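You operate a simulated robot arm through the tools that you are given. There is no shell and no other tool. Be economical: measure what you need, move in short steps, check, and stop when the job is done.

You run a simulated two-armed robot. Do the job below in one go: nothing can be reset, and whatever is moved stays where it is left.

Task
The grey strip tripped: move one lamp to the black strip and light all four.
Fine: mind the MAX on the strips; grey and black strips switched off while you move it; press the grey strip's reset once; leave the other controls.

Only the result counts: the job must be done as asked and must still hold three seconds after the hand-in. Knocking over, shifting, dropping, spilling or breaking anything else fails it.

Robot
Two 7-joint arms with two-finger grippers on one trunk, on a base that drives. Base frame: it is fixed to the floor where the robot stands at the start and does not move with it; the origin is under the middle of the robot, x ahead of it, y to its left, z up. Lengths are in mm, angles in degrees, forces in N, time in s.
The left shoulder is at the start at [32, 160, 1206], the right one opposite. With the tool pointing down near the work surface each hand reaches from about 260 to 720 mm from the robot's upright axis, wherever it stands, measured 20 degrees to its own side. Places, roughly: black strip [500, -300, 900]; grey strip [600, 100, 900]; reset button of the black strip [400, -500, 900]; reset button of the grey strip [600, -100, 900]; switch of the black strip [500, -400, 900]; switch of the grey strip [600, 0, 900]; wall lever [500, -400, 300]. Payload 2.45 kg a hand.
Tool frame (each hand has its own): the origin (TCP) lies between the finger pads and is the grasp point; the fingertips stand 26 mm ahead of it; z points along the fingers, y is the line along which they close. The gripper opens to 96 mm. The gripper's body begins 69 mm behind the TCP.
Orientation is that of the tool frame in the base frame, as [roll, pitch, yaw] about the fixed x, y, z axes, in that order (R = Rz(yaw) Ry(pitch) Rx(roll)). With the fingers straight down and closing along the base's y, the tool's x points along the base's -x, its y along +y and its z along -z.

Tools
- The arms move only by the tool servo_tool. It takes "left_motion", "right_motion" or both (then of equal length, played together; a hand with none holds still); each is a list of rows, each an object of numbers (a shift or turn left out is 0, a gripper value left out holds the last): "ax", "ay", "az": the turn, a rotation vector about the base's x, y, z in degrees; "dx", "dy", "dz": the shift along the base's x, y, z in cm; "hand": the gripper command, from -1 (fully open) to 1 (shut), values between in proportion. In form: [{"ax": .., "ay": .., "az": .., "dx": .., "dy": .., "dz": .., "hand": ..}, ...]. A call has 1 to 8 rows; each row is the pose to reach, as a shift and turn from the pose commanded when the call began. A row lasts 0.2 s, in which the tool goes at most 50 mm and 8.6 degrees; a call with a longer step from one row to the next is refused whole, and so is a gripper value outside its range. A pose out of reach is approached as far as the arm can. The call stops where the force on the tool passes 50 N (or 10 N more than at its start, if that is more) or the arm is blocked; 0.2 s more then pass. The fingers move at their own pace and stop on an object; they squeeze with about 30 N. The grip force told is the motor's: it shows also when the fingers shut on nothing. Time passes only in rows, and 0.2 s behind the last, so rows that repeat a pose let the fingers close. It gives the time, the measured TCP pose, the force on the tool (base axes), the opening and the grip force at its end, in the units of the frame above (readings bear some noise), with the torque about the TCP (base axes, N m) and any sound that the robot's microphone picked up.
- Cameras (640 x 400 px; columns grow to the right, rows downward): "scene" is now at [93.3, -10.1, 1675.1]; the picture's right is [-0.15, -0.99, -0.00], its down [-0.80, 0.12, -0.59] and it looks along [0.59, -0.09, -0.80] (base axes); focal length 249 px, centre (320, 200). "left" rides on the left gripper at [82, -3, -98] in its tool frame; the picture's right is [0.04, 1.00, 0.00], its down [-0.73, 0.03, -0.68] and it looks along [-0.68, 0.03, 0.73] (tool axes); focal length 256 px, centre (320, 200). "right" rides on the right gripper at [82, 3, -98] in its tool frame; the picture's right is [-0.04, 1.00, 0.00], its down [-0.73, -0.03, -0.68] and it looks along [-0.68, -0.03, 0.73] (tool axes); focal length 256 px, centre (320, 200). There is no depth. A picture from a camera that has moved, and an enlarged one, comes with that camera's place and axes in the base frame and with its lens. The place of the scene camera against the robot may be out by one fixed shift of up to 18 mm in any direction.
- camera(camera): a new picture of that camera. The clock stands still meanwhile.
- lift_body(by): slides the trunk up (or, below 0, down) by that many mm; the arms and the scene camera ride with it, the base frame stays. It gives what a move gives, with no picture.
- drive_base(legs): drives the robot by 1 to 6 legs, each [ahead, left, turn to the left] in mm, mm and degrees, along the robot's own axes; the way and the turn of a leg run together, so that a leg with both is an arc; at most 1500 mm and 180 degrees a leg. The arms and the cameras ride along, it lands a little off, and it stops where it bumps. It gives what a move gives.
- head_to(pan, tilt): turns the head with the scene camera to pan (to the left, within 120 degrees either way) and tilt (down, from -29 to 69), counted from straight ahead of the robot. It gives what a move gives.
- inspect(camera, box): a new picture of the part [left, top, right, bottom] of that camera's present view, enlarged. The clock stands still meanwhile.
- hand_in(): hands the job in; it is judged then, once.

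Go step by step. Nothing tells you exact positions but the pictures and the camera data: compare them with the known pose of the tool, close in by small moves and look again before you grip or let go. The budget is 120 turns and 88 pictures, counting those below and the enlarged ones. Unless the task says otherwise, let go and move clear before handing in, and close with one line.

The tools are called after "Call:" as a command line: name --argument value ..., lists and objects as JSON in quotes. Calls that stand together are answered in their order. servo_tool: Moves the arms, as the interface text tells. Its arguments: {"type":"object","properties":{"left_motion":{"type":"array","items":{"type":"object","properties":{"ax":{"type":"number"},"ay":{"type":"number"},"az":{"type":"number"},"dx":{"type":"number"},"dy":{"type":"number"},"dz":{"type":"number"},"hand":{"type":"number"}}}},"right_motion":{"type":"array","items":{"type":"object","properties":{"ax":{"type":"number"},"ay":{"type":"number"},"az":{"type":"number"},"dx":{"type":"number"},"dy":{"type":"number"},"dz":{"type":"number"},"hand":{"type":"number"}}}}},"required":[]} The other tools are called the same way: lift_body (by) slides the trunk up or down; drive_base (legs) drives the base; head_to (pan, tilt) turns the head that bears the scene camera; camera (camera) takes a picture; inspect (camera, box) takes an enlarged picture of a part of a camera's view; hand_in () hands the job in.

At the start:

```text
t: 0.0
left_eef_pos: [509.8, 111.0, 1184.9]
left_tool_rot: [179.9, -0.2, -179.9]
left_wrist_force: [0.5, 0.4, 0.3]
left_ft_torque: [0.04, 0.0, 0.0]
left_width: 95.9
left_gripper_force: 0.0
right_eef_pos: [553.1, -292.7, 1178.5]
right_tool_rot: [179.9, -0.2, 180.0]
right_wrist_force: [-0.6, -0.1, 0.3]
right_ft_torque: [-0.01, -0.01, -0.01]
right_width: 96.0
right_gripper_force: 0.1
trunk travel left (down, up): [-375.0, 192.0]
robot x, y, heading: [-0.7, -0.9, 0.0]
head pan, tilt: [-8.4, 53.2]
```

scene: 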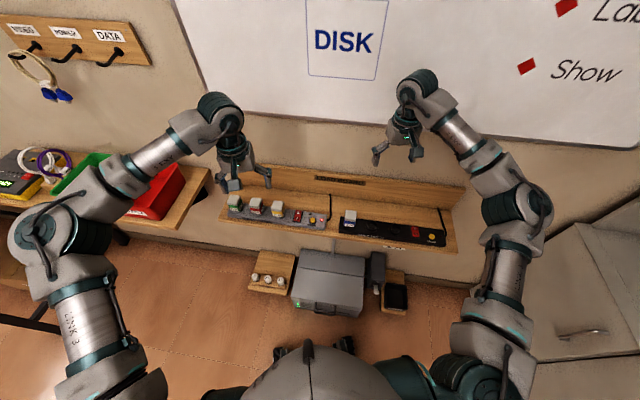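
right: 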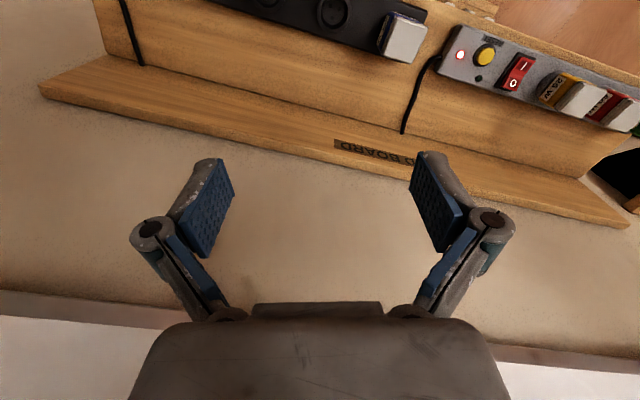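
left: 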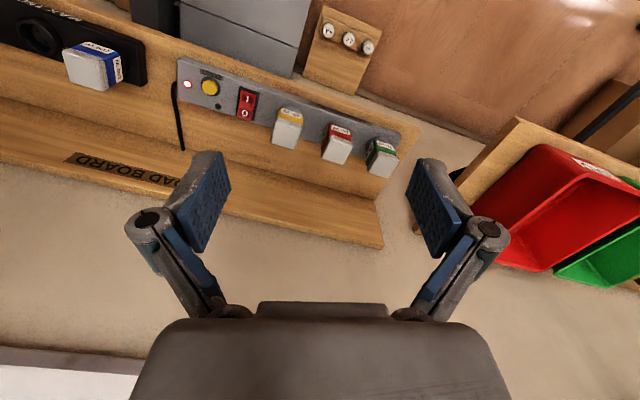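

I see a load board with a grey strip (three lamp plugs, a switch, a yellow reset) and a black strip (one plug and more sockets). I'll zoom in to read the labels.

Call:
inspect --camera "scene" --box '[210, 170, 340, 250]'

Call:
inspect --camera "scene" --box '[325, 180, 465, 265]'

Call:
inspect --camera "left" --box '[0, 0, 420, 200]'

Call:
inspect --camera "right" --box '[200, 0, 640, 140]'

```text
4.92 times, centred on (275, 210) of scene
camera zoom: at [93.3, -10.1, 1675.1], right [-0.15, -0.99, 0.0], down [-0.8, 0.12, -0.59], along [0.59, -0.09, -0.8], focal length 1225 px, centre (542, 151)
```

zoom: 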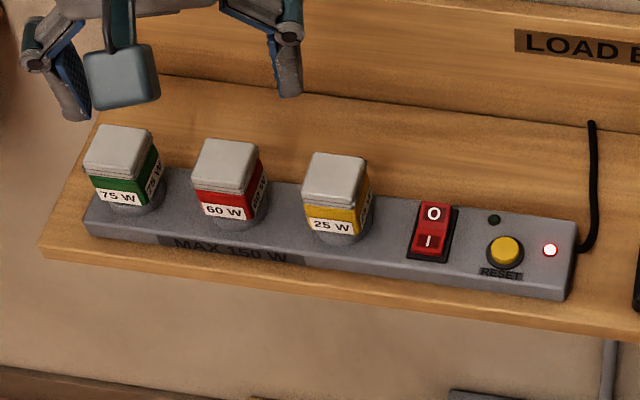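

```text
4.57 times, centred on (395, 222) of scene
camera zoom: at [93.3, -10.1, 1675.1], right [-0.15, -0.99, 0.0], down [-0.8, 0.12, -0.59], along [0.59, -0.09, -0.8], focal length 1137 px, centre (-23, 97)
```

zoom: 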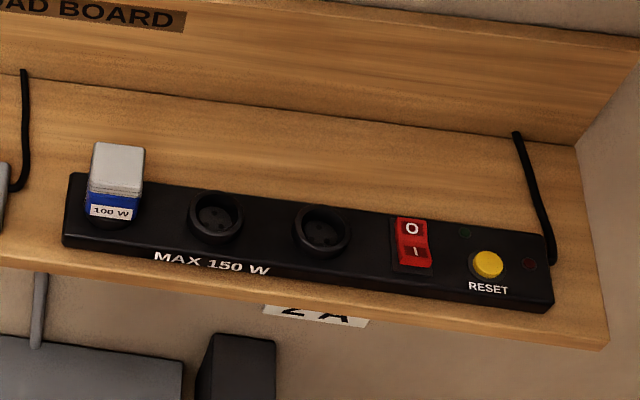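

```text
1.52 times, centred on (210, 100) of left
camera zoom: at [427.9, 109.4, 1283.9], right [-0.04, 1.0, 0.0], down [0.73, 0.03, 0.68], along [0.68, 0.03, -0.73], focal length 390 px, centre (488, 352)
```

zoom: 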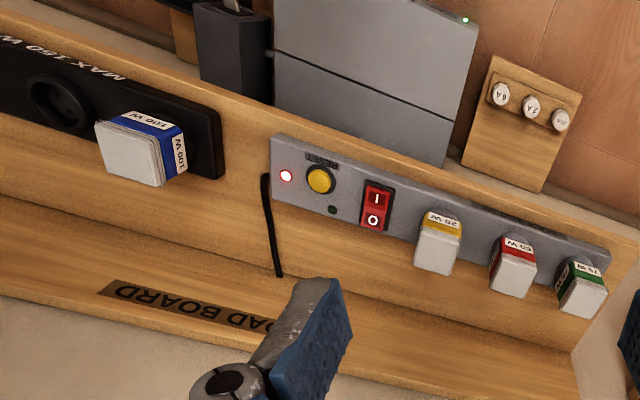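

```text
1.45 times, centred on (420, 70) of right
camera zoom: at [470.9, -290.8, 1276.6], right [0.04, 1.0, 0.0], down [0.73, -0.03, 0.68], along [0.68, -0.03, -0.74], focal length 372 px, centre (174, 389)
```

zoom: 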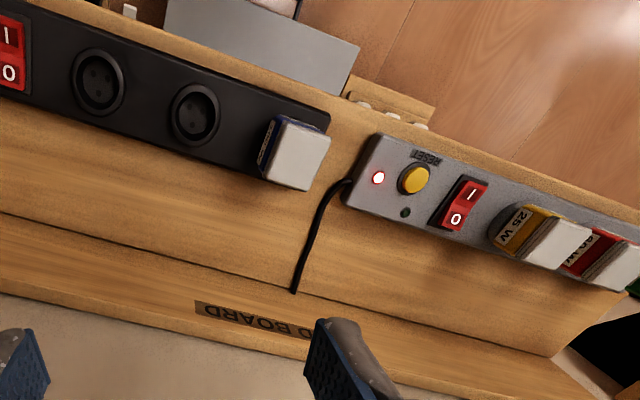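

The plugs read 75, 60 and 25 W on grey (160 W, over the 150 W MAX) and 100 W on black. Only the 25 W plug can move: grey becomes 135 W and black 125 W. Next I check the switch states and the items below.

Call:
inspect --camera "scene" --box '[285, 200, 345, 238]'

Call:
inspect --camera "scene" --box '[400, 218, 460, 256]'

Call:
inspect --camera "scene" --box '[240, 235, 420, 345]'

```text
10.53 times, centred on (315, 219) of scene
camera zoom: at [93.3, -10.1, 1675.1], right [-0.15, -0.99, 0.0], down [-0.8, 0.12, -0.59], along [0.59, -0.09, -0.8], focal length 2619 px, centre (373, 0)
```

zoom: 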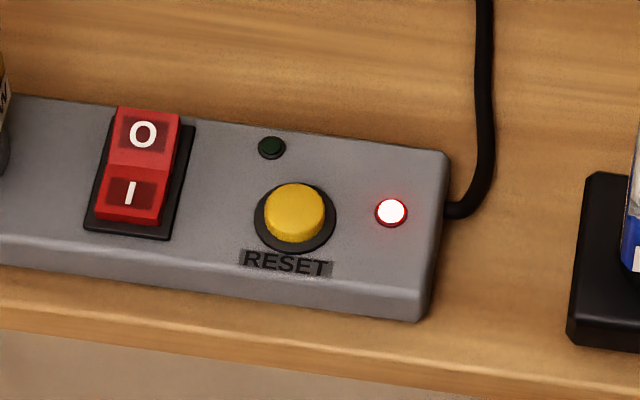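

```text
10.53 times, centred on (430, 237) of scene
camera zoom: at [93.3, -10.1, 1675.1], right [-0.15, -0.99, 0.0], down [-0.8, 0.12, -0.59], along [0.59, -0.09, -0.8], focal length 2619 px, centre (-838, -190)
```

zoom: 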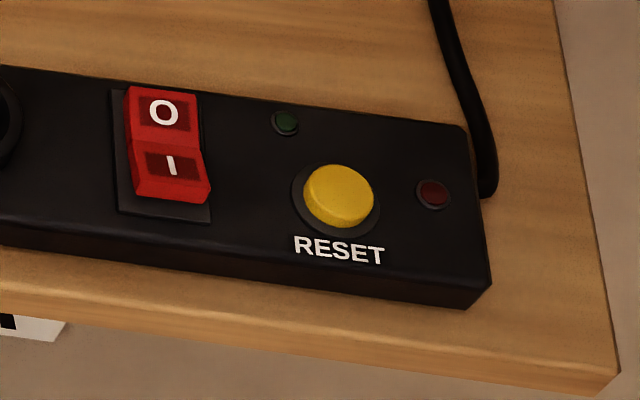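

```text
3.56 times, centred on (330, 290) of scene
camera zoom: at [93.3, -10.1, 1675.1], right [-0.15, -0.99, 0.0], down [-0.8, 0.12, -0.59], along [0.59, -0.09, -0.8], focal length 885 px, centre (284, -120)
```

zoom: 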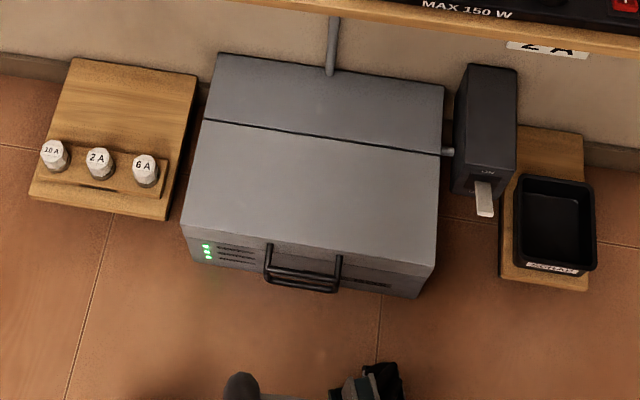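

Both switches need a closer look to tell which half is pressed. I'll zoom in with the hand cameras.

Call:
inspect --camera "left" --box '[170, 50, 290, 130]'

Call:
servo_tool --right_motion '[{"dy": -4, "dx": -3, "dz": -3}, {"dy": -8, "dx": -6, "dz": -5}, {"dy": -10, "dx": -9, "dz": -5}, {"dy": -10, "dx": -9, "dz": -5}]'

Call:
camera --camera "right"

```text
5.00 times, centred on (230, 90) of left
camera zoom: at [427.9, 109.4, 1283.9], right [-0.04, 1.0, 0.0], down [0.73, 0.03, 0.68], along [0.68, 0.03, -0.73], focal length 1280 px, centre (770, 750)
```

zoom: 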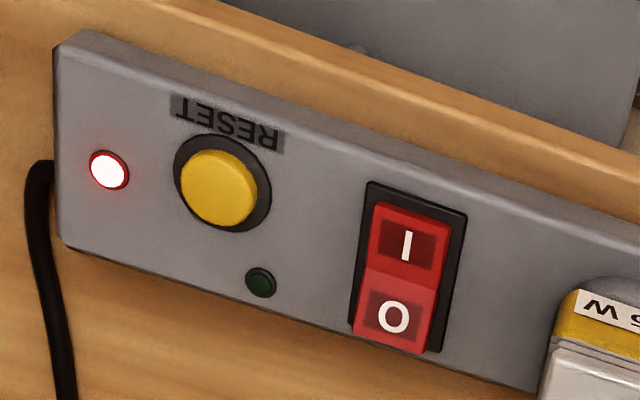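

```text
refused: row 1 steps farther than a row can; nothing moved
```

```text
76 pictures are left
camera right: at [470.9, -290.8, 1276.6], right [0.04, 1.0, 0.0], down [0.73, -0.03, 0.68], along [0.68, -0.03, -0.74], focal length 256 px, centre (320, 200)
```

right: 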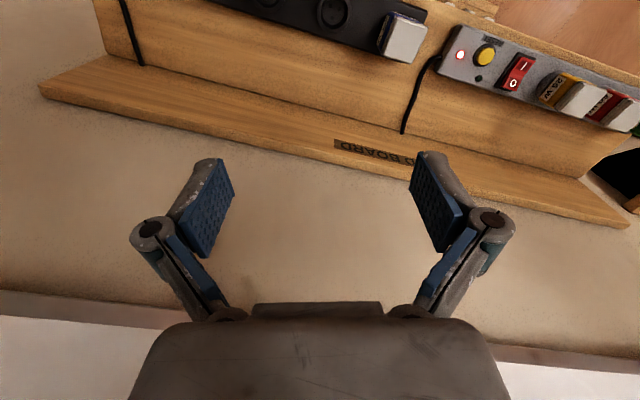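

Grey's O half stands up, so it is on and tripped. Black looks off; I'll move the right hand over the black strip to confirm.

Call:
servo_tool --right_motion '[{"dy": -3, "dx": -3, "dz": -2}, {"dy": -6, "dx": -6, "dz": -4}, {"dy": -9, "dx": -9, "dz": -6}, {"dy": -10, "dx": -12, "dz": -8}, {"dy": -10, "dx": -14, "dz": -10}]'

Call:
camera --camera "right"

```text
t: 1.2
left_eef_pos: [505.4, 114.3, 1188.4]
left_tool_rot: [179.9, 0.2, 180.0]
left_wrist_force: [-0.3, 0.6, 0.4]
left_ft_torque: [0.03, 0.01, -0.02]
left_width: 96.0
left_gripper_force: 0.0
right_eef_pos: [404.7, -395.0, 1080.2]
right_tool_rot: [-180.0, 0.2, 180.0]
right_wrist_force: [-0.8, 0.1, -0.2]
right_ft_torque: [-0.01, -0.02, 0.01]
right_width: 95.9
right_gripper_force: 0.2
trunk travel left (down, up): [-375.0, 192.0]
robot x, y, heading: [0.7, -0.5, -0.2]
head pan, tilt: [-8.4, 53.2]
```

```text
75 pictures are left
camera right: at [322.7, -391.1, 1178.5], right [0.04, 1.0, 0.0], down [0.73, -0.03, 0.68], along [0.68, -0.03, -0.73], focal length 256 px, centre (320, 200)
```

right: 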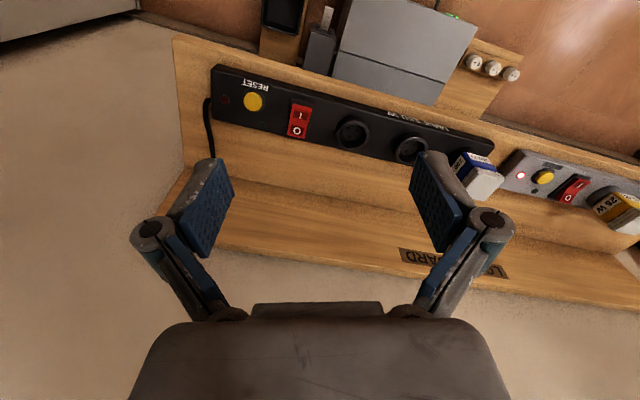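

Black looks off (its I half stands up). Triangulation puts the strip tops near z≈865 and the grey switch's O half near (620, -10). I'll clear the left hand, then bring the right hand, closed, above the grey switch.

Call:
servo_tool --right_motion '[{"dx": 2, "dy": 4, "az": -5, "hand": 1}, {"dx": 4, "dy": 8, "az": -10}, {"dx": 6, "dy": 12, "az": -15}, {"dx": 8, "dy": 16, "az": -19}, {"dx": 10, "dy": 20, "az": -19}, {"dx": 12, "dy": 24, "az": -19}, {"dx": 14, "dy": 28, "az": -19}, {"dx": 16, "dy": 32, "az": -19}]' --left_motion '[{"dx": -2, "dy": 4}, {"dx": -4, "dy": 8}, {"dx": -6, "dy": 12}, {"dx": -8, "dy": 16}, {"dx": -10, "dy": 20}, {"dx": -10, "dy": 20}, {"dx": -10, "dy": 20}, {"dx": -10, "dy": 20}]'

Call:
inspect --camera "right" --box '[120, 0, 640, 325]'

```text
t: 3.0
left_eef_pos: [406.3, 314.6, 1185.2]
left_tool_rot: [-179.8, 0.3, 179.8]
left_wrist_force: [-0.2, 0.8, 0.7]
left_ft_torque: [-0.01, 0.0, 0.01]
left_width: 96.2
left_gripper_force: 0.1
right_eef_pos: [568.2, -67.8, 1079.0]
right_tool_rot: [-179.8, 0.3, 161.1]
right_wrist_force: [-0.1, 0.4, -0.8]
right_ft_torque: [-0.04, 0.0, 0.02]
right_width: 0.0
right_gripper_force: 28.7
trunk travel left (down, up): [-375.0, 192.0]
robot x, y, heading: [2.9, -1.6, -0.0]
head pan, tilt: [-8.4, 53.2]
```

```text
1.23 times, centred on (380, 162) of right
camera zoom: at [490.1, -38.7, 1177.8], right [0.36, 0.93, 0.0], down [0.68, -0.26, 0.68], along [0.63, -0.25, -0.73], focal length 315 px, centre (246, 246)
```

zoom: 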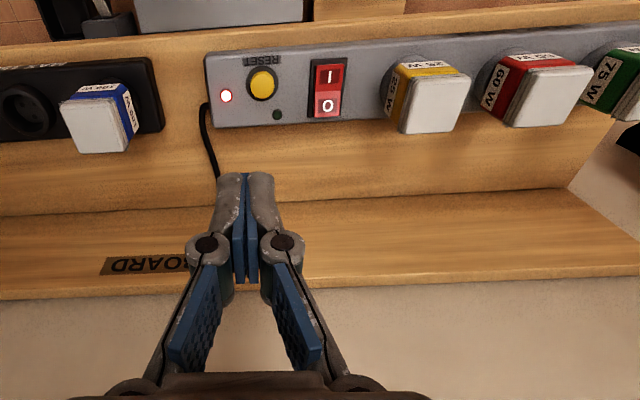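

The strip lies about 18–19° off the base y axis, matching the tool's yaw. I'll lower the closed fingers to just above the O half near (616, -7) and look.

Call:
servo_tool --right_motion '[{"dx": 2, "dy": 3, "dz": -2}, {"dx": 4, "dy": 5, "dz": -5}, {"dx": 4.8, "dy": 6.0, "dz": -9}, {"dx": 4.8, "dy": 6.0, "dz": -13}, {"dx": 4.8, "dy": 6.0, "dz": -14.8}, {"dx": 4.8, "dy": 6.0, "dz": -14.8}]'

Call:
camera --camera "right"

Call:
inspect --camera "scene" --box '[220, 170, 360, 257]'

```text
t: 4.4
left_eef_pos: [406.0, 313.5, 1187.6]
left_tool_rot: [-180.0, 0.3, -179.9]
left_wrist_force: [-0.3, 0.1, -0.6]
left_ft_torque: [0.01, 0.0, 0.01]
left_width: 96.1
left_gripper_force: 0.0
right_eef_pos: [617.1, -10.1, 931.8]
right_tool_rot: [180.0, 0.2, 161.0]
right_wrist_force: [0.4, -0.4, 0.0]
right_ft_torque: [0.0, -0.02, -0.03]
right_width: 0.1
right_gripper_force: 28.5
trunk travel left (down, up): [-375.0, 192.0]
robot x, y, heading: [-1.1, 2.7, -0.2]
head pan, tilt: [-8.4, 53.2]
```

```text
73 pictures are left
camera right: at [539.4, 18.9, 1029.6], right [0.36, 0.93, 0.0], down [0.68, -0.27, 0.68], along [0.63, -0.25, -0.73], focal length 256 px, centre (320, 200)
```

right: 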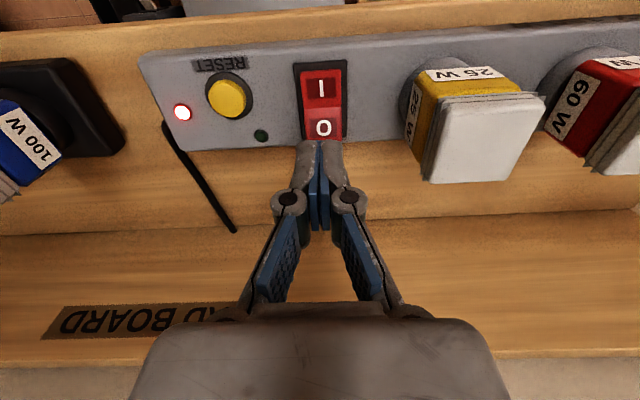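

```text
4.57 times, centred on (290, 214) of scene
camera zoom: at [92.5, -6.3, 1675.2], right [-0.15, -0.99, 0.0], down [-0.8, 0.12, -0.6], along [0.59, -0.09, -0.8], focal length 1137 px, centre (457, 138)
```

zoom: 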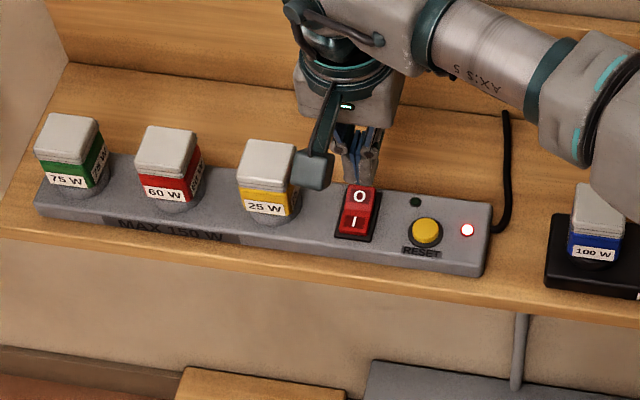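

The tip sits straight above the O half. I'll press down in small steps and listen for a click.

Call:
servo_tool --right_motion '[{"dz": -2.5}, {"dz": -3.2}, {"dz": -3.6}, {"dz": -4.0}, {"dz": -4.4}]'

```text
t: 5.6
left_eef_pos: [402.2, 310.7, 1187.7]
left_tool_rot: [180.0, 0.4, -180.0]
left_wrist_force: [-0.1, 0.4, 0.1]
left_ft_torque: [0.0, 0.05, -0.02]
left_width: 96.1
left_gripper_force: 0.1
right_eef_pos: [617.6, -10.2, 898.1]
right_tool_rot: [179.3, 0.6, 161.1]
right_wrist_force: [-14.6, 0.0, 23.4]
right_ft_torque: [-0.16, 0.26, -0.11]
right_width: 6.0
right_gripper_force: 28.3
trunk travel left (down, up): [-375.0, 192.0]
robot x, y, heading: [0.8, 0.2, 0.1]
head pan, tilt: [-8.4, 53.2]
stopped in row 5 (right hand): the force on the tool passed its limit at 54 N (the readings are from after the stop); the commanded pose is now the measured one
```

It reached the force limit with no sound and the fingers spread by 6 mm. I'll lift and look.

Call:
servo_tool --right_motion '[{"dz": 2}, {"dz": 4}, {"dz": 4}]'

Call:
inspect --camera "right" --box '[160, 30, 480, 230]'

Call:
inspect --camera "scene" --box '[285, 200, 345, 238]'

```text
t: 6.4
left_eef_pos: [404.2, 311.8, 1187.5]
left_tool_rot: [-180.0, 0.2, -179.9]
left_wrist_force: [0.4, 0.1, 0.0]
left_ft_torque: [0.0, 0.02, 0.04]
left_width: 96.0
left_gripper_force: 0.0
right_eef_pos: [620.6, -10.6, 935.4]
right_tool_rot: [179.6, 0.6, 160.9]
right_wrist_force: [0.5, 0.3, -0.4]
right_ft_torque: [0.01, 0.0, 0.02]
right_width: 0.2
right_gripper_force: 28.5
trunk travel left (down, up): [-375.0, 192.0]
robot x, y, heading: [3.0, 2.6, -0.3]
head pan, tilt: [-8.4, 53.2]
```

```text
2.00 times, centred on (320, 130) of right
camera zoom: at [542.0, 18.6, 1032.2], right [0.36, 0.93, 0.01], down [0.68, -0.27, 0.69], along [0.64, -0.24, -0.73], focal length 512 px, centre (320, 340)
```

zoom: 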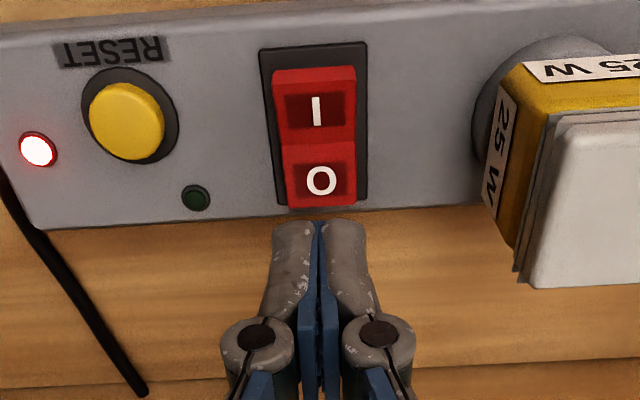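

```text
10.53 times, centred on (315, 219) of scene
camera zoom: at [93.4, -4.3, 1675.1], right [-0.15, -0.99, 0.0], down [-0.8, 0.12, -0.6], along [0.59, -0.09, -0.8], focal length 2619 px, centre (373, 0)
```

zoom: 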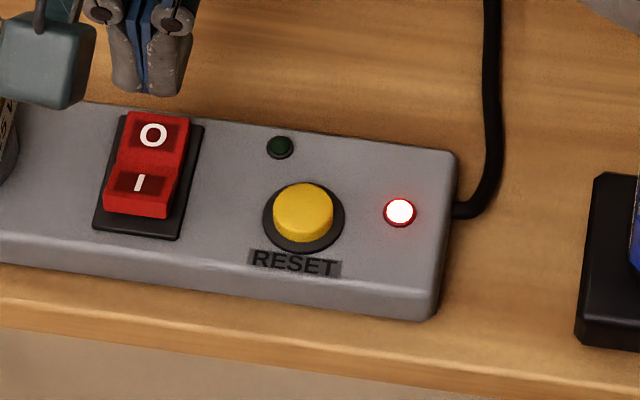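

The rocker flipped: I now stands up and O is down, so grey is off, the same look as black. Next I raise, open and move above the 25 W plug near (629, 72).

Call:
servo_tool --right_motion '[{"dz": 4.5}, {"dz": 8, "dy": 2, "hand": -0.6}, {"dz": 8.5, "dy": 5}, {"dz": 8.5, "dy": 8.2, "dx": 0.5}, {"dz": 8.5, "dy": 8.2, "dx": 0.5}]'

Call:
camera --camera "right"

Call:
inspect --camera "scene" --box '[210, 170, 340, 250]'

```text
t: 7.6
left_eef_pos: [403.1, 313.7, 1186.5]
left_tool_rot: [-180.0, 0.3, -180.0]
left_wrist_force: [-0.1, 0.1, 0.4]
left_ft_torque: [0.02, -0.02, 0.03]
left_width: 95.8
left_gripper_force: 0.2
right_eef_pos: [626.2, 72.8, 1019.9]
right_tool_rot: [179.6, 0.8, 161.1]
right_wrist_force: [0.3, 0.2, -0.6]
right_ft_torque: [-0.02, 0.0, 0.01]
right_width: 76.8
right_gripper_force: 0.2
trunk travel left (down, up): [-375.0, 192.0]
robot x, y, heading: [-0.2, -1.7, -0.1]
head pan, tilt: [-8.4, 53.2]
```

```text
69 pictures are left
camera right: at [547.4, 102.0, 1117.4], right [0.36, 0.93, 0.01], down [0.68, -0.27, 0.69], along [0.64, -0.24, -0.73], focal length 256 px, centre (320, 200)
```

right: 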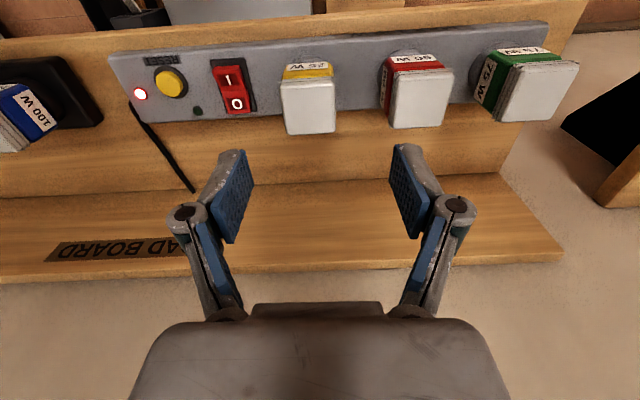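

```text
4.92 times, centred on (275, 210) of scene
camera zoom: at [92.6, 2.1, 1675.2], right [-0.15, -0.99, 0.01], down [-0.8, 0.11, -0.6], along [0.59, -0.09, -0.8], focal length 1225 px, centre (542, 151)
```

zoom: 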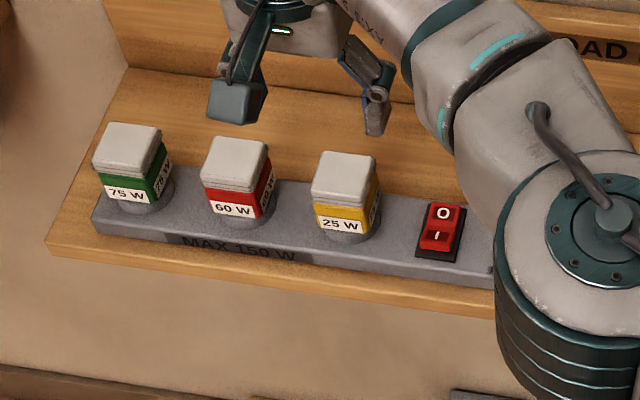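

The plug top triangulates to z≈926, centre near (621, 66), about 41 mm wide, with its 60 W neighbour 83 mm away. I'll narrow the opening to about 60 mm, move above it and look before descending.

Call:
servo_tool --right_motion '[{"dx": -0.5, "dy": -0.7, "dz": -2, "hand": -0.25}, {"dx": -0.5, "dy": -0.7, "dz": -5}, {"dx": -0.5, "dy": -0.7, "dz": -5.2}]'

Call:
camera --camera "right"

```text
t: 8.4
left_eef_pos: [405.7, 316.8, 1187.3]
left_tool_rot: [-179.8, 0.3, -179.8]
left_wrist_force: [0.1, 0.2, 0.0]
left_ft_torque: [-0.01, -0.02, 0.0]
left_width: 96.2
left_gripper_force: 0.1
right_eef_pos: [623.1, 70.4, 966.8]
right_tool_rot: [179.7, 0.7, 161.0]
right_wrist_force: [0.4, -0.2, 0.2]
right_ft_torque: [-0.04, 0.02, 0.03]
right_width: 60.1
right_gripper_force: 0.0
trunk travel left (down, up): [-375.0, 192.0]
robot x, y, heading: [-2.4, 1.4, 0.2]
head pan, tilt: [-8.4, 53.2]
```

```text
67 pictures are left
camera right: at [543.7, 99.2, 1065.6], right [0.36, 0.93, 0.01], down [0.68, -0.27, 0.69], along [0.64, -0.24, -0.73], focal length 256 px, centre (320, 200)
```

right: 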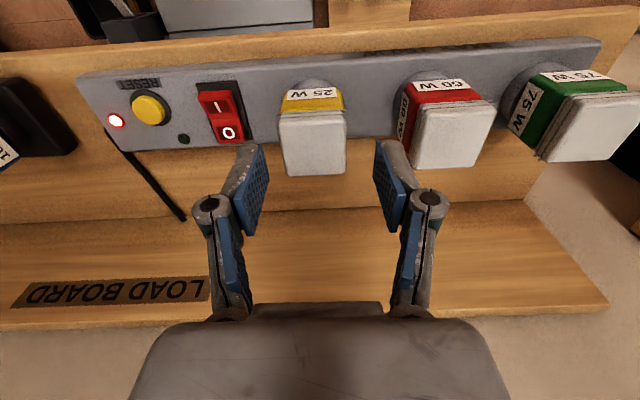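

The plug is centred between the fingers to within about 3 mm. I'll descend to z≈907 and close.

Call:
servo_tool --right_motion '[{"dx": -0.1, "dy": -0.3, "dz": -2}, {"dx": -0.1, "dy": -0.3, "dz": -4}, {"dx": -0.1, "dy": -0.3, "dz": -6}, {"dx": -0.1, "dy": -0.3, "dz": -6}]'

Call:
camera --camera "right"

```text
t: 9.4
left_eef_pos: [405.1, 315.9, 1186.0]
left_tool_rot: [-179.9, 0.3, -179.9]
left_wrist_force: [-1.0, -0.4, 0.3]
left_ft_torque: [-0.02, 0.0, -0.02]
left_width: 96.1
left_gripper_force: 0.1
right_eef_pos: [622.0, 67.1, 907.9]
right_tool_rot: [179.7, 0.7, 161.2]
right_wrist_force: [0.2, 0.2, 0.1]
right_ft_torque: [0.0, 0.02, 0.01]
right_width: 60.2
right_gripper_force: 0.0
trunk travel left (down, up): [-375.0, 192.0]
robot x, y, heading: [-1.8, 2.3, 0.2]
head pan, tilt: [-8.4, 53.2]
```

```text
66 pictures are left
camera right: at [543.9, 96.6, 1005.7], right [0.36, 0.93, 0.01], down [0.68, -0.27, 0.69], along [0.64, -0.24, -0.73], focal length 256 px, centre (320, 200)
```

right: 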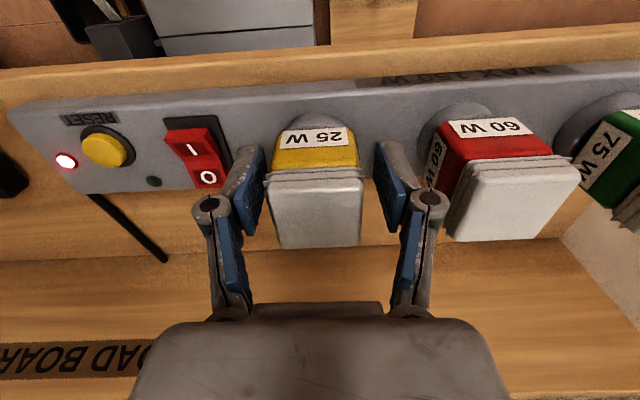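

The fingers straddle the plug with clearance to the 60 W neighbour. Closing now.

Call:
servo_tool --right_motion '[{"hand": 1}, {"hand": 1}, {"hand": 1}]'

Call:
camera --camera "right"

```text
t: 10.2
left_eef_pos: [404.6, 314.1, 1187.1]
left_tool_rot: [-180.0, 0.1, -179.9]
left_wrist_force: [-0.1, -0.2, 0.1]
left_ft_torque: [-0.01, 0.0, -0.01]
left_width: 96.0
left_gripper_force: 0.1
right_eef_pos: [621.4, 66.0, 908.9]
right_tool_rot: [179.6, 0.7, 161.1]
right_wrist_force: [0.8, 0.2, -0.7]
right_ft_torque: [-0.02, 0.01, -0.02]
right_width: 41.5
right_gripper_force: 29.9
trunk travel left (down, up): [-375.0, 192.0]
robot x, y, heading: [-1.9, -1.8, 0.0]
head pan, tilt: [-8.4, 53.2]
```

```text
65 pictures are left
camera right: at [543.4, 94.8, 1006.1], right [0.36, 0.93, 0.01], down [0.68, -0.27, 0.69], along [0.64, -0.24, -0.73], focal length 256 px, centre (320, 200)
```

right: 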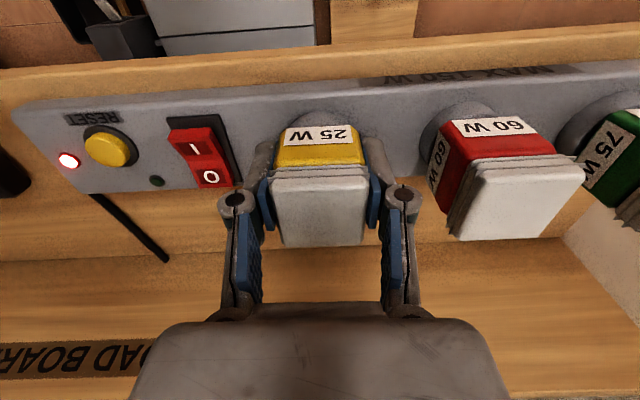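

The plug is held at 41.5 mm. I'll pull straight up.

Call:
servo_tool --right_motion '[{"dz": 1}, {"dz": 2}, {"dz": 3.5}, {"dz": 6}, {"dz": 9}, {"dz": 9}]'

Call:
camera --camera "right"

```text
t: 11.6
left_eef_pos: [405.1, 311.2, 1187.9]
left_tool_rot: [-180.0, 0.3, -180.0]
left_wrist_force: [0.2, -0.7, -0.2]
left_ft_torque: [-0.04, -0.01, 0.01]
left_width: 95.9
left_gripper_force: 0.0
right_eef_pos: [621.5, 64.3, 998.6]
right_tool_rot: [179.6, 0.5, 161.1]
right_wrist_force: [1.1, 0.3, -0.7]
right_ft_torque: [0.03, 0.01, 0.01]
right_width: 41.3
right_gripper_force: 30.4
trunk travel left (down, up): [-375.0, 192.0]
robot x, y, heading: [0.9, -1.9, -0.1]
head pan, tilt: [-8.4, 53.2]
```

```text
64 pictures are left
camera right: at [543.6, 92.0, 1096.7], right [0.36, 0.93, 0.01], down [0.68, -0.27, 0.69], along [0.64, -0.24, -0.73], focal length 256 px, centre (320, 200)
```

right: 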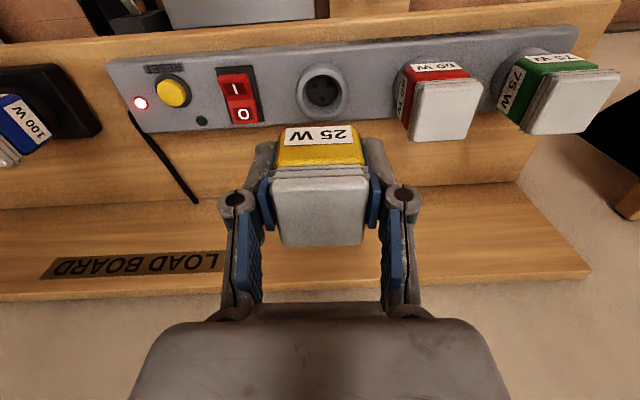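

The 25 W plug is out. I'll zoom in on the socket's pin layout and carry the plug up and over toward the black strip.

Call:
inspect --camera "right" --box '[240, 40, 400, 140]'

Call:
servo_tool --right_motion '[{"dz": 3, "dx": -1, "dy": -3}, {"dz": 5, "dx": -2, "dy": -7}, {"dz": 5, "dx": -4, "dy": -11.5}, {"dz": 5, "dx": -6, "dy": -16}, {"dz": 5, "dx": -8, "dy": -20.5}, {"dz": 5, "dx": -9, "dy": -25}, {"dz": 5, "dx": -11, "dy": -29.5}, {"dz": 5, "dx": -12, "dy": -34}]'

Call:
camera --camera "right"

```text
4.00 times, centred on (320, 90) of right
camera zoom: at [543.6, 92.0, 1096.7], right [0.36, 0.93, 0.01], down [0.68, -0.27, 0.69], along [0.64, -0.24, -0.73], focal length 1024 px, centre (320, 640)
```

zoom: 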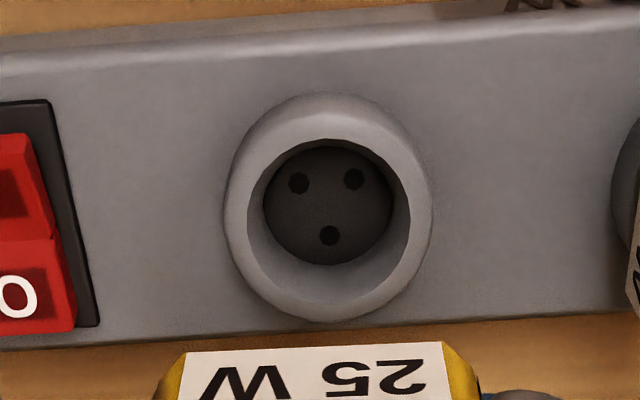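

```text
t: 13.4
left_eef_pos: [403.2, 307.4, 1188.9]
left_tool_rot: [179.9, 0.3, -179.9]
left_wrist_force: [-0.7, -0.5, 0.1]
left_ft_torque: [0.0, 0.0, -0.03]
left_width: 95.9
left_gripper_force: 0.0
right_eef_pos: [500.6, -282.9, 1050.1]
right_tool_rot: [179.3, 0.7, 161.1]
right_wrist_force: [0.1, -1.1, -0.7]
right_ft_torque: [-0.01, -0.01, 0.0]
right_width: 41.3
right_gripper_force: 30.3
trunk travel left (down, up): [-375.0, 192.0]
robot x, y, heading: [-0.4, 0.5, -0.2]
head pan, tilt: [-8.4, 53.2]
```

```text
62 pictures are left
camera right: at [421.3, -254.8, 1147.2], right [0.36, 0.93, 0.01], down [0.67, -0.27, 0.69], along [0.64, -0.24, -0.73], focal length 256 px, centre (320, 200)
```

right: 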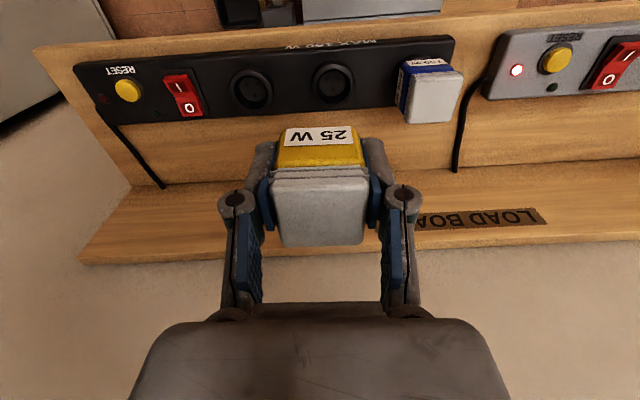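

The carry went well. I'll zoom in on the black sockets to check the pin orientation.

Call:
inspect --camera "right" --box '[150, 30, 390, 180]'

```text
2.67 times, centred on (270, 105) of right
camera zoom: at [421.3, -254.8, 1147.2], right [0.36, 0.93, 0.01], down [0.67, -0.27, 0.69], along [0.64, -0.24, -0.73], focal length 683 px, centre (453, 453)
```

zoom: 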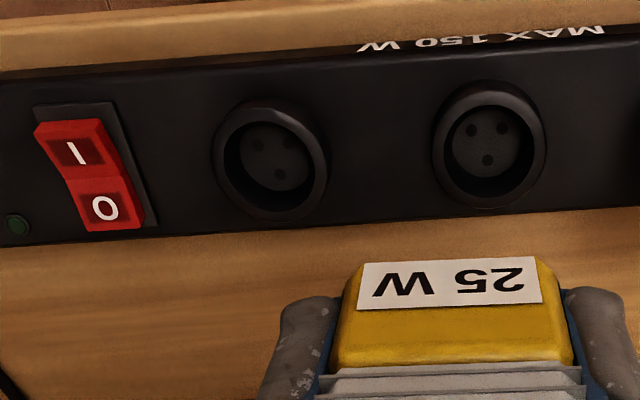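

The pin layout has the same orientation and black's switch reads off. I'll move above the far-right black socket near (492, -358) at the height of my grey view, where the socket should appear at pixel (322, 91).

Call:
servo_tool --right_motion '[{"dx": -0.4, "dy": -3.8, "dz": -1}, {"dx": -0.9, "dy": -7.5, "dz": -3}, {"dx": -0.9, "dy": -7.5, "dz": -5.1}, {"dx": -0.9, "dy": -7.5, "dz": -5.1}]'

Call:
camera --camera "right"

Call:
inspect --camera "right" --box '[240, 40, 400, 140]'

```text
t: 14.4
left_eef_pos: [404.5, 309.6, 1188.6]
left_tool_rot: [180.0, 0.2, -180.0]
left_wrist_force: [0.1, 0.7, 0.3]
left_ft_torque: [0.0, 0.0, 0.01]
left_width: 96.0
left_gripper_force: 0.0
right_eef_pos: [488.6, -356.1, 998.1]
right_tool_rot: [179.3, 0.6, 160.9]
right_wrist_force: [-0.3, 0.4, -0.6]
right_ft_torque: [-0.02, 0.01, -0.02]
right_width: 41.1
right_gripper_force: 30.0
trunk travel left (down, up): [-375.0, 192.0]
robot x, y, heading: [0.9, -0.2, -0.1]
head pan, tilt: [-8.4, 53.2]
```

```text
60 pictures are left
camera right: at [410.2, -327.5, 1095.1], right [0.36, 0.93, 0.01], down [0.67, -0.27, 0.69], along [0.64, -0.24, -0.73], focal length 256 px, centre (320, 200)
```

right: 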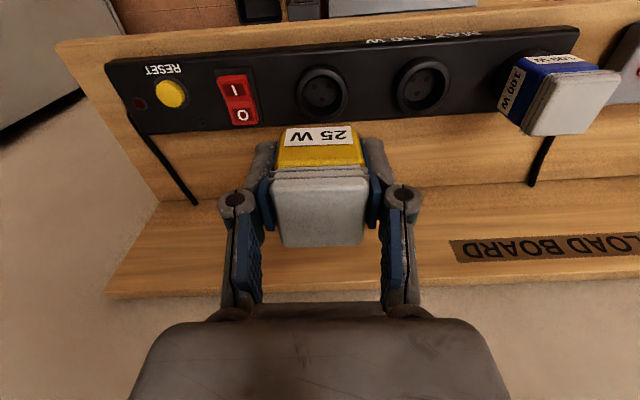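

```text
4.00 times, centred on (320, 90) of right
camera zoom: at [410.2, -327.5, 1095.1], right [0.36, 0.93, 0.01], down [0.67, -0.27, 0.69], along [0.64, -0.24, -0.73], focal length 1024 px, centre (320, 640)
```

zoom: 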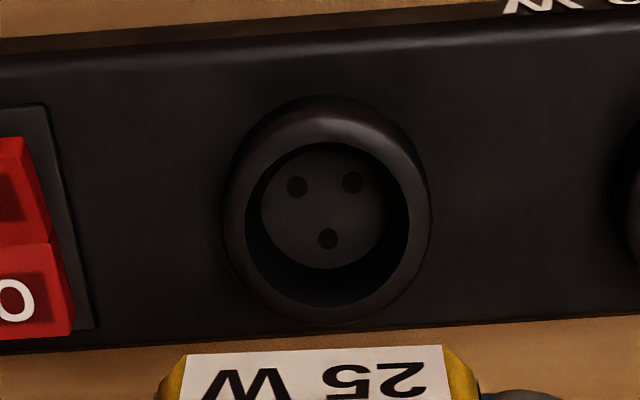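

The view matches the grey one almost exactly, within about 1 mm and 1°. I'll apply that small correction and lower most of the way.

Call:
servo_tool --right_motion '[{"dx": 0.1, "az": 0.8, "dz": -2}, {"dx": 0.1, "az": 0.8, "dz": -4}, {"dx": 0.1, "az": 0.8, "dz": -5.5}, {"dx": 0.1, "az": 0.8, "dz": -5.5}]'

Call:
camera --camera "right"

Call:
inspect --camera "scene" --box '[325, 180, 465, 265]'

```text
t: 15.4
left_eef_pos: [405.7, 310.5, 1188.4]
left_tool_rot: [179.9, 0.1, -179.9]
left_wrist_force: [0.9, 1.2, 0.4]
left_ft_torque: [0.0, -0.02, -0.03]
left_width: 95.9
left_gripper_force: 0.0
right_eef_pos: [492.5, -356.4, 942.5]
right_tool_rot: [179.4, 0.6, 161.9]
right_wrist_force: [0.7, 0.0, 0.1]
right_ft_torque: [0.03, 0.04, 0.02]
right_width: 41.2
right_gripper_force: 30.0
trunk travel left (down, up): [-375.0, 192.0]
robot x, y, heading: [-1.6, -2.4, 0.1]
head pan, tilt: [-8.4, 53.2]
```

```text
58 pictures are left
camera right: at [412.7, -328.3, 1039.7], right [0.35, 0.94, 0.01], down [0.68, -0.26, 0.69], along [0.65, -0.23, -0.73], focal length 256 px, centre (320, 200)
```

right: 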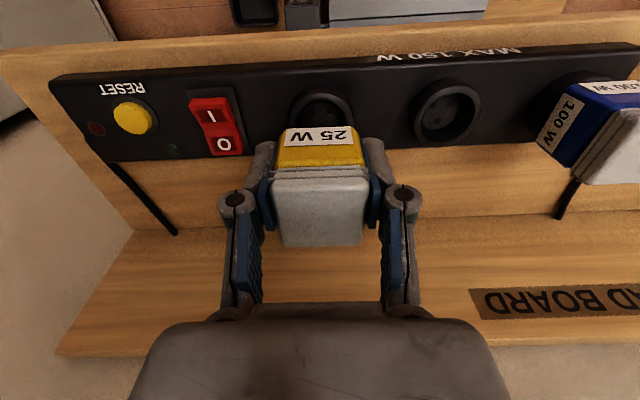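

```text
4.57 times, centred on (395, 222) of scene
camera zoom: at [92.1, -9.2, 1675.2], right [-0.15, -0.99, 0.0], down [-0.79, 0.12, -0.6], along [0.59, -0.09, -0.8], focal length 1137 px, centre (-23, 97)
```

zoom: 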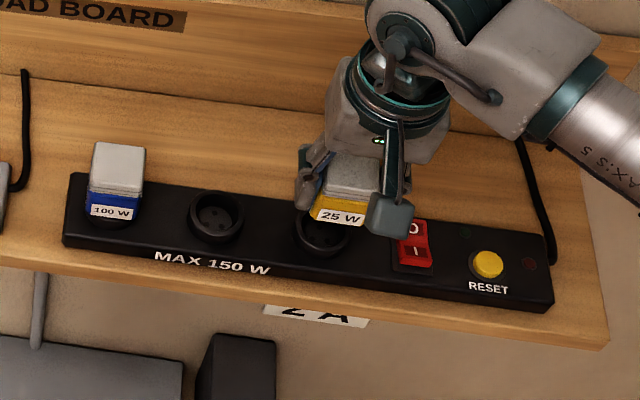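

The plug is above the socket and still aligned. I'll lower it to the insertion depth.

Call:
servo_tool --right_motion '[{"dz": -0.8}, {"dz": -1.6}, {"dz": -2.3}, {"dz": -3.0}, {"dz": -3.5}]'

Call:
camera --camera "right"

```text
t: 16.6
left_eef_pos: [404.0, 311.3, 1188.4]
left_tool_rot: [179.9, 0.3, -179.9]
left_wrist_force: [-0.4, 1.0, 0.2]
left_ft_torque: [0.0, 0.0, -0.02]
left_width: 96.0
left_gripper_force: 0.0
right_eef_pos: [491.8, -354.7, 908.3]
right_tool_rot: [179.4, 0.8, 161.8]
right_wrist_force: [0.5, -0.6, 4.5]
right_ft_torque: [-0.15, 0.01, 0.03]
right_width: 41.4
right_gripper_force: 29.4
trunk travel left (down, up): [-375.0, 192.0]
robot x, y, heading: [1.1, 2.2, 0.1]
head pan, tilt: [-8.4, 53.2]
```

```text
56 pictures are left
camera right: at [411.9, -327.5, 1005.7], right [0.35, 0.94, 0.01], down [0.68, -0.26, 0.69], along [0.65, -0.23, -0.73], focal length 256 px, centre (320, 200)
```

right: 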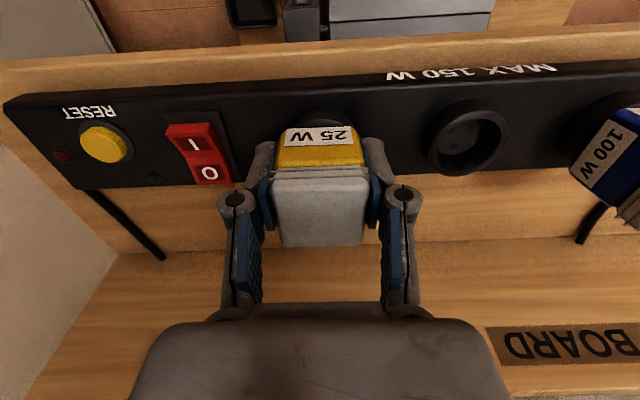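

It went in to about the same depth as on grey with slight contact. I'll press a few millimetres more to seat it.

Call:
servo_tool --right_motion '[{"dz": -0.2}, {"dz": -0.4}, {"dz": -0.6}]'

Call:
inspect --camera "scene" --box '[325, 180, 465, 265]'

```text
t: 17.4
left_eef_pos: [403.5, 310.2, 1188.9]
left_tool_rot: [179.9, 0.2, 179.9]
left_wrist_force: [0.6, 0.8, 0.2]
left_ft_torque: [-0.01, 0.01, 0.01]
left_width: 95.9
left_gripper_force: 0.1
right_eef_pos: [490.7, -355.0, 902.6]
right_tool_rot: [179.5, 0.8, 161.8]
right_wrist_force: [2.1, -6.6, 21.3]
right_ft_torque: [-0.22, -0.02, 0.02]
right_width: 41.5
right_gripper_force: 30.4
trunk travel left (down, up): [-375.0, 192.0]
robot x, y, heading: [0.5, -0.4, -0.0]
head pan, tilt: [-8.4, 53.2]
```

```text
4.57 times, centred on (395, 222) of scene
camera zoom: at [88.3, -7.9, 1675.6], right [-0.15, -0.99, 0.0], down [-0.79, 0.12, -0.6], along [0.59, -0.09, -0.8], focal length 1137 px, centre (-23, 97)
```

zoom: 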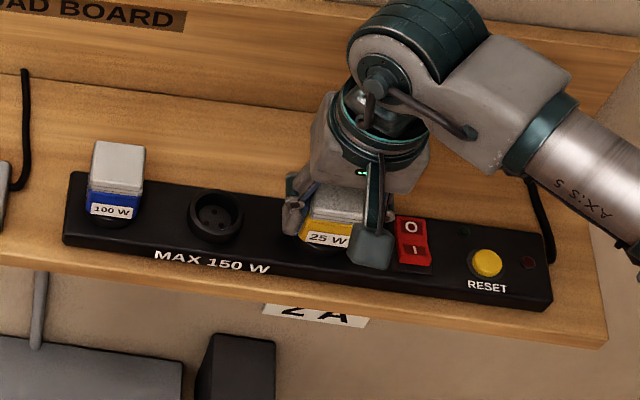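

It reads 21 N upward at z 902.6, so it looks seated. I'll open modestly, rise straight up and check.

Call:
servo_tool --right_motion '[{"dz": 0, "hand": -0.25}, {"dz": 0}, {"dz": 3}, {"dz": 6}, {"dz": 10}, {"dz": 14}, {"dz": 14}]'

Call:
camera --camera "right"

Call:
inspect --camera "scene" --box '[325, 180, 465, 265]'

```text
t: 19.0
left_eef_pos: [405.2, 310.4, 1188.3]
left_tool_rot: [179.9, 0.2, 179.9]
left_wrist_force: [0.2, -0.8, 0.4]
left_ft_torque: [0.05, 0.04, -0.02]
left_width: 96.3
left_gripper_force: 0.1
right_eef_pos: [492.0, -352.8, 1042.4]
right_tool_rot: [179.4, 0.6, 161.8]
right_wrist_force: [-0.1, 0.1, -0.1]
right_ft_torque: [0.0, -0.02, 0.0]
right_width: 60.1
right_gripper_force: 0.0
trunk travel left (down, up): [-375.0, 192.0]
robot x, y, heading: [-0.9, -1.5, -0.1]
head pan, tilt: [-8.4, 53.2]
```

```text
54 pictures are left
camera right: at [412.4, -326.0, 1139.3], right [0.35, 0.94, 0.01], down [0.68, -0.26, 0.69], along [0.65, -0.23, -0.73], focal length 256 px, centre (320, 200)
```

right: 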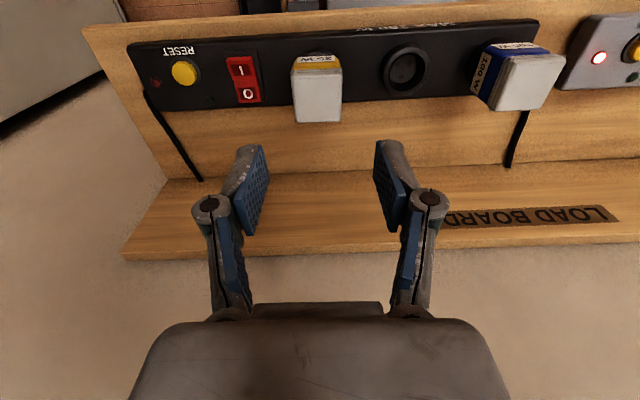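

```text
4.57 times, centred on (395, 222) of scene
camera zoom: at [92.1, -8.6, 1675.2], right [-0.15, -0.99, 0.0], down [-0.79, 0.12, -0.6], along [0.59, -0.09, -0.8], focal length 1137 px, centre (-23, 97)
```

zoom: 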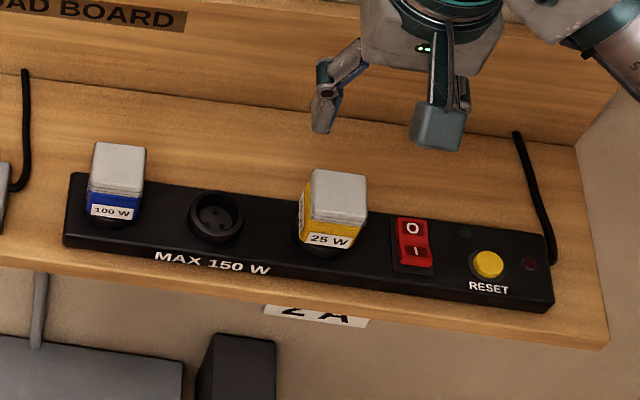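

The 25 W plug sits at the same height as its 100 W neighbour, so it is seated. Next I'll close the fingers and go above black's I half near (460, -422).

Call:
servo_tool --right_motion '[{"dx": -1.6, "dy": -3.5, "hand": 1}, {"dx": -3.2, "dy": -6.9, "dz": -1}, {"dx": -3.2, "dy": -6.9, "dz": -5.5}, {"dx": -3.2, "dy": -6.9, "dz": -10}, {"dx": -3.2, "dy": -6.9, "dz": -10.6}, {"dx": -3.2, "dy": -6.9, "dz": -10.6}]'

Call:
camera --camera "right"

```text
t: 20.4
left_eef_pos: [406.1, 309.8, 1187.4]
left_tool_rot: [179.9, 0.2, -179.9]
left_wrist_force: [-0.6, 0.8, 0.2]
left_ft_torque: [-0.04, 0.01, -0.01]
left_width: 95.7
left_gripper_force: 0.0
right_eef_pos: [459.7, -423.9, 934.6]
right_tool_rot: [179.3, 0.6, 161.9]
right_wrist_force: [1.3, 0.5, 0.2]
right_ft_torque: [-0.01, 0.0, 0.01]
right_width: 0.0
right_gripper_force: 28.5
trunk travel left (down, up): [-375.0, 192.0]
robot x, y, heading: [-1.5, 0.9, -0.3]
head pan, tilt: [-8.4, 53.2]
```

```text
52 pictures are left
camera right: at [380.2, -395.9, 1032.7], right [0.35, 0.94, 0.01], down [0.68, -0.26, 0.69], along [0.65, -0.23, -0.73], focal length 256 px, centre (320, 200)
```

right: 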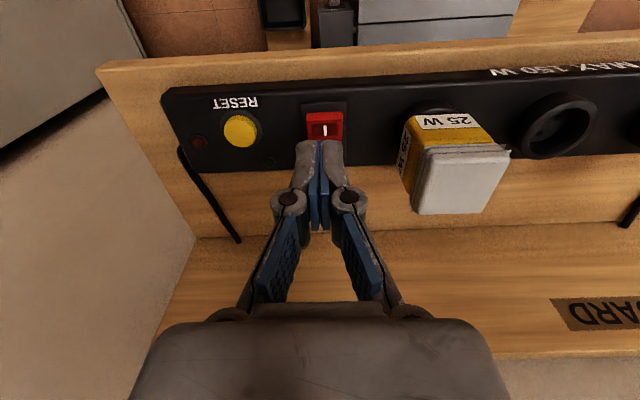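

I is right below; I shift 3 mm left and press.

Call:
servo_tool --right_motion '[{"dy": 0.3, "dz": -2}, {"dy": 0.3, "dz": -2.8}, {"dy": 0.3, "dz": -3.3}, {"dy": 0.3, "dz": -3.7}, {"dy": 0.3, "dz": -4.1}]'

Call:
servo_tool --right_motion '[{"dz": 3}, {"dz": 7}, {"dz": 11}, {"dz": 11}]'

Call:
camera --camera "right"

Call:
inspect --camera "scene" --box '[325, 180, 465, 265]'

```text
t: 21.6
left_eef_pos: [403.7, 311.9, 1189.5]
left_tool_rot: [180.0, 0.2, 180.0]
left_wrist_force: [-0.6, -0.1, -0.7]
left_ft_torque: [0.01, 0.0, 0.01]
left_width: 96.1
left_gripper_force: 0.0
right_eef_pos: [458.6, -420.7, 898.6]
right_tool_rot: [179.5, 1.1, 161.7]
right_wrist_force: [0.8, -5.6, 26.2]
right_ft_torque: [-0.11, 0.28, 0.1]
right_width: 5.9
right_gripper_force: 27.9
trunk travel left (down, up): [-375.0, 192.0]
robot x, y, heading: [2.3, 1.3, 0.1]
head pan, tilt: [-8.4, 53.2]
```

```text
t: 22.6
left_eef_pos: [405.2, 310.0, 1187.2]
left_tool_rot: [180.0, 0.2, 180.0]
left_wrist_force: [-0.2, -0.5, -0.4]
left_ft_torque: [-0.02, 0.0, 0.0]
left_width: 96.0
left_gripper_force: 0.1
right_eef_pos: [458.1, -419.8, 1006.0]
right_tool_rot: [179.5, 0.7, 161.9]
right_wrist_force: [0.5, -0.4, -0.2]
right_ft_torque: [0.0, -0.01, -0.02]
right_width: 0.0
right_gripper_force: 28.4
trunk travel left (down, up): [-375.0, 192.0]
robot x, y, heading: [0.8, 1.6, -0.2]
head pan, tilt: [-8.4, 53.2]
```

```text
51 pictures are left
camera right: at [379.6, -391.2, 1101.7], right [0.35, 0.94, 0.01], down [0.68, -0.26, 0.69], along [0.65, -0.23, -0.73], focal length 256 px, centre (320, 200)
```

right: 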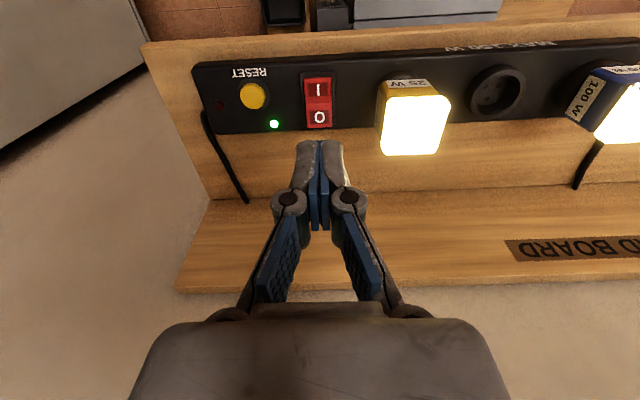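

```text
4.57 times, centred on (395, 222) of scene
camera zoom: at [92.0, -7.7, 1675.2], right [-0.15, -0.99, 0.0], down [-0.79, 0.12, -0.6], along [0.59, -0.09, -0.8], focal length 1137 px, centre (-23, 97)
```

zoom: 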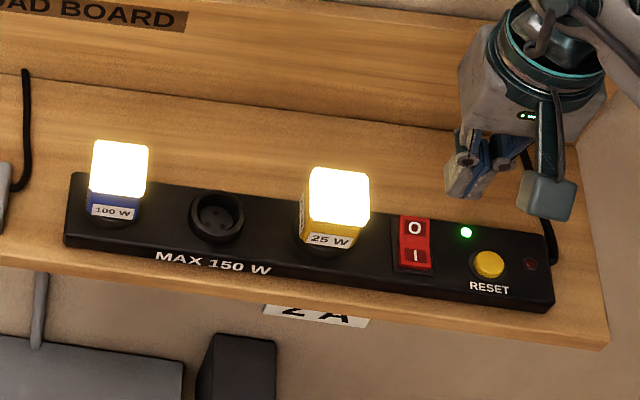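

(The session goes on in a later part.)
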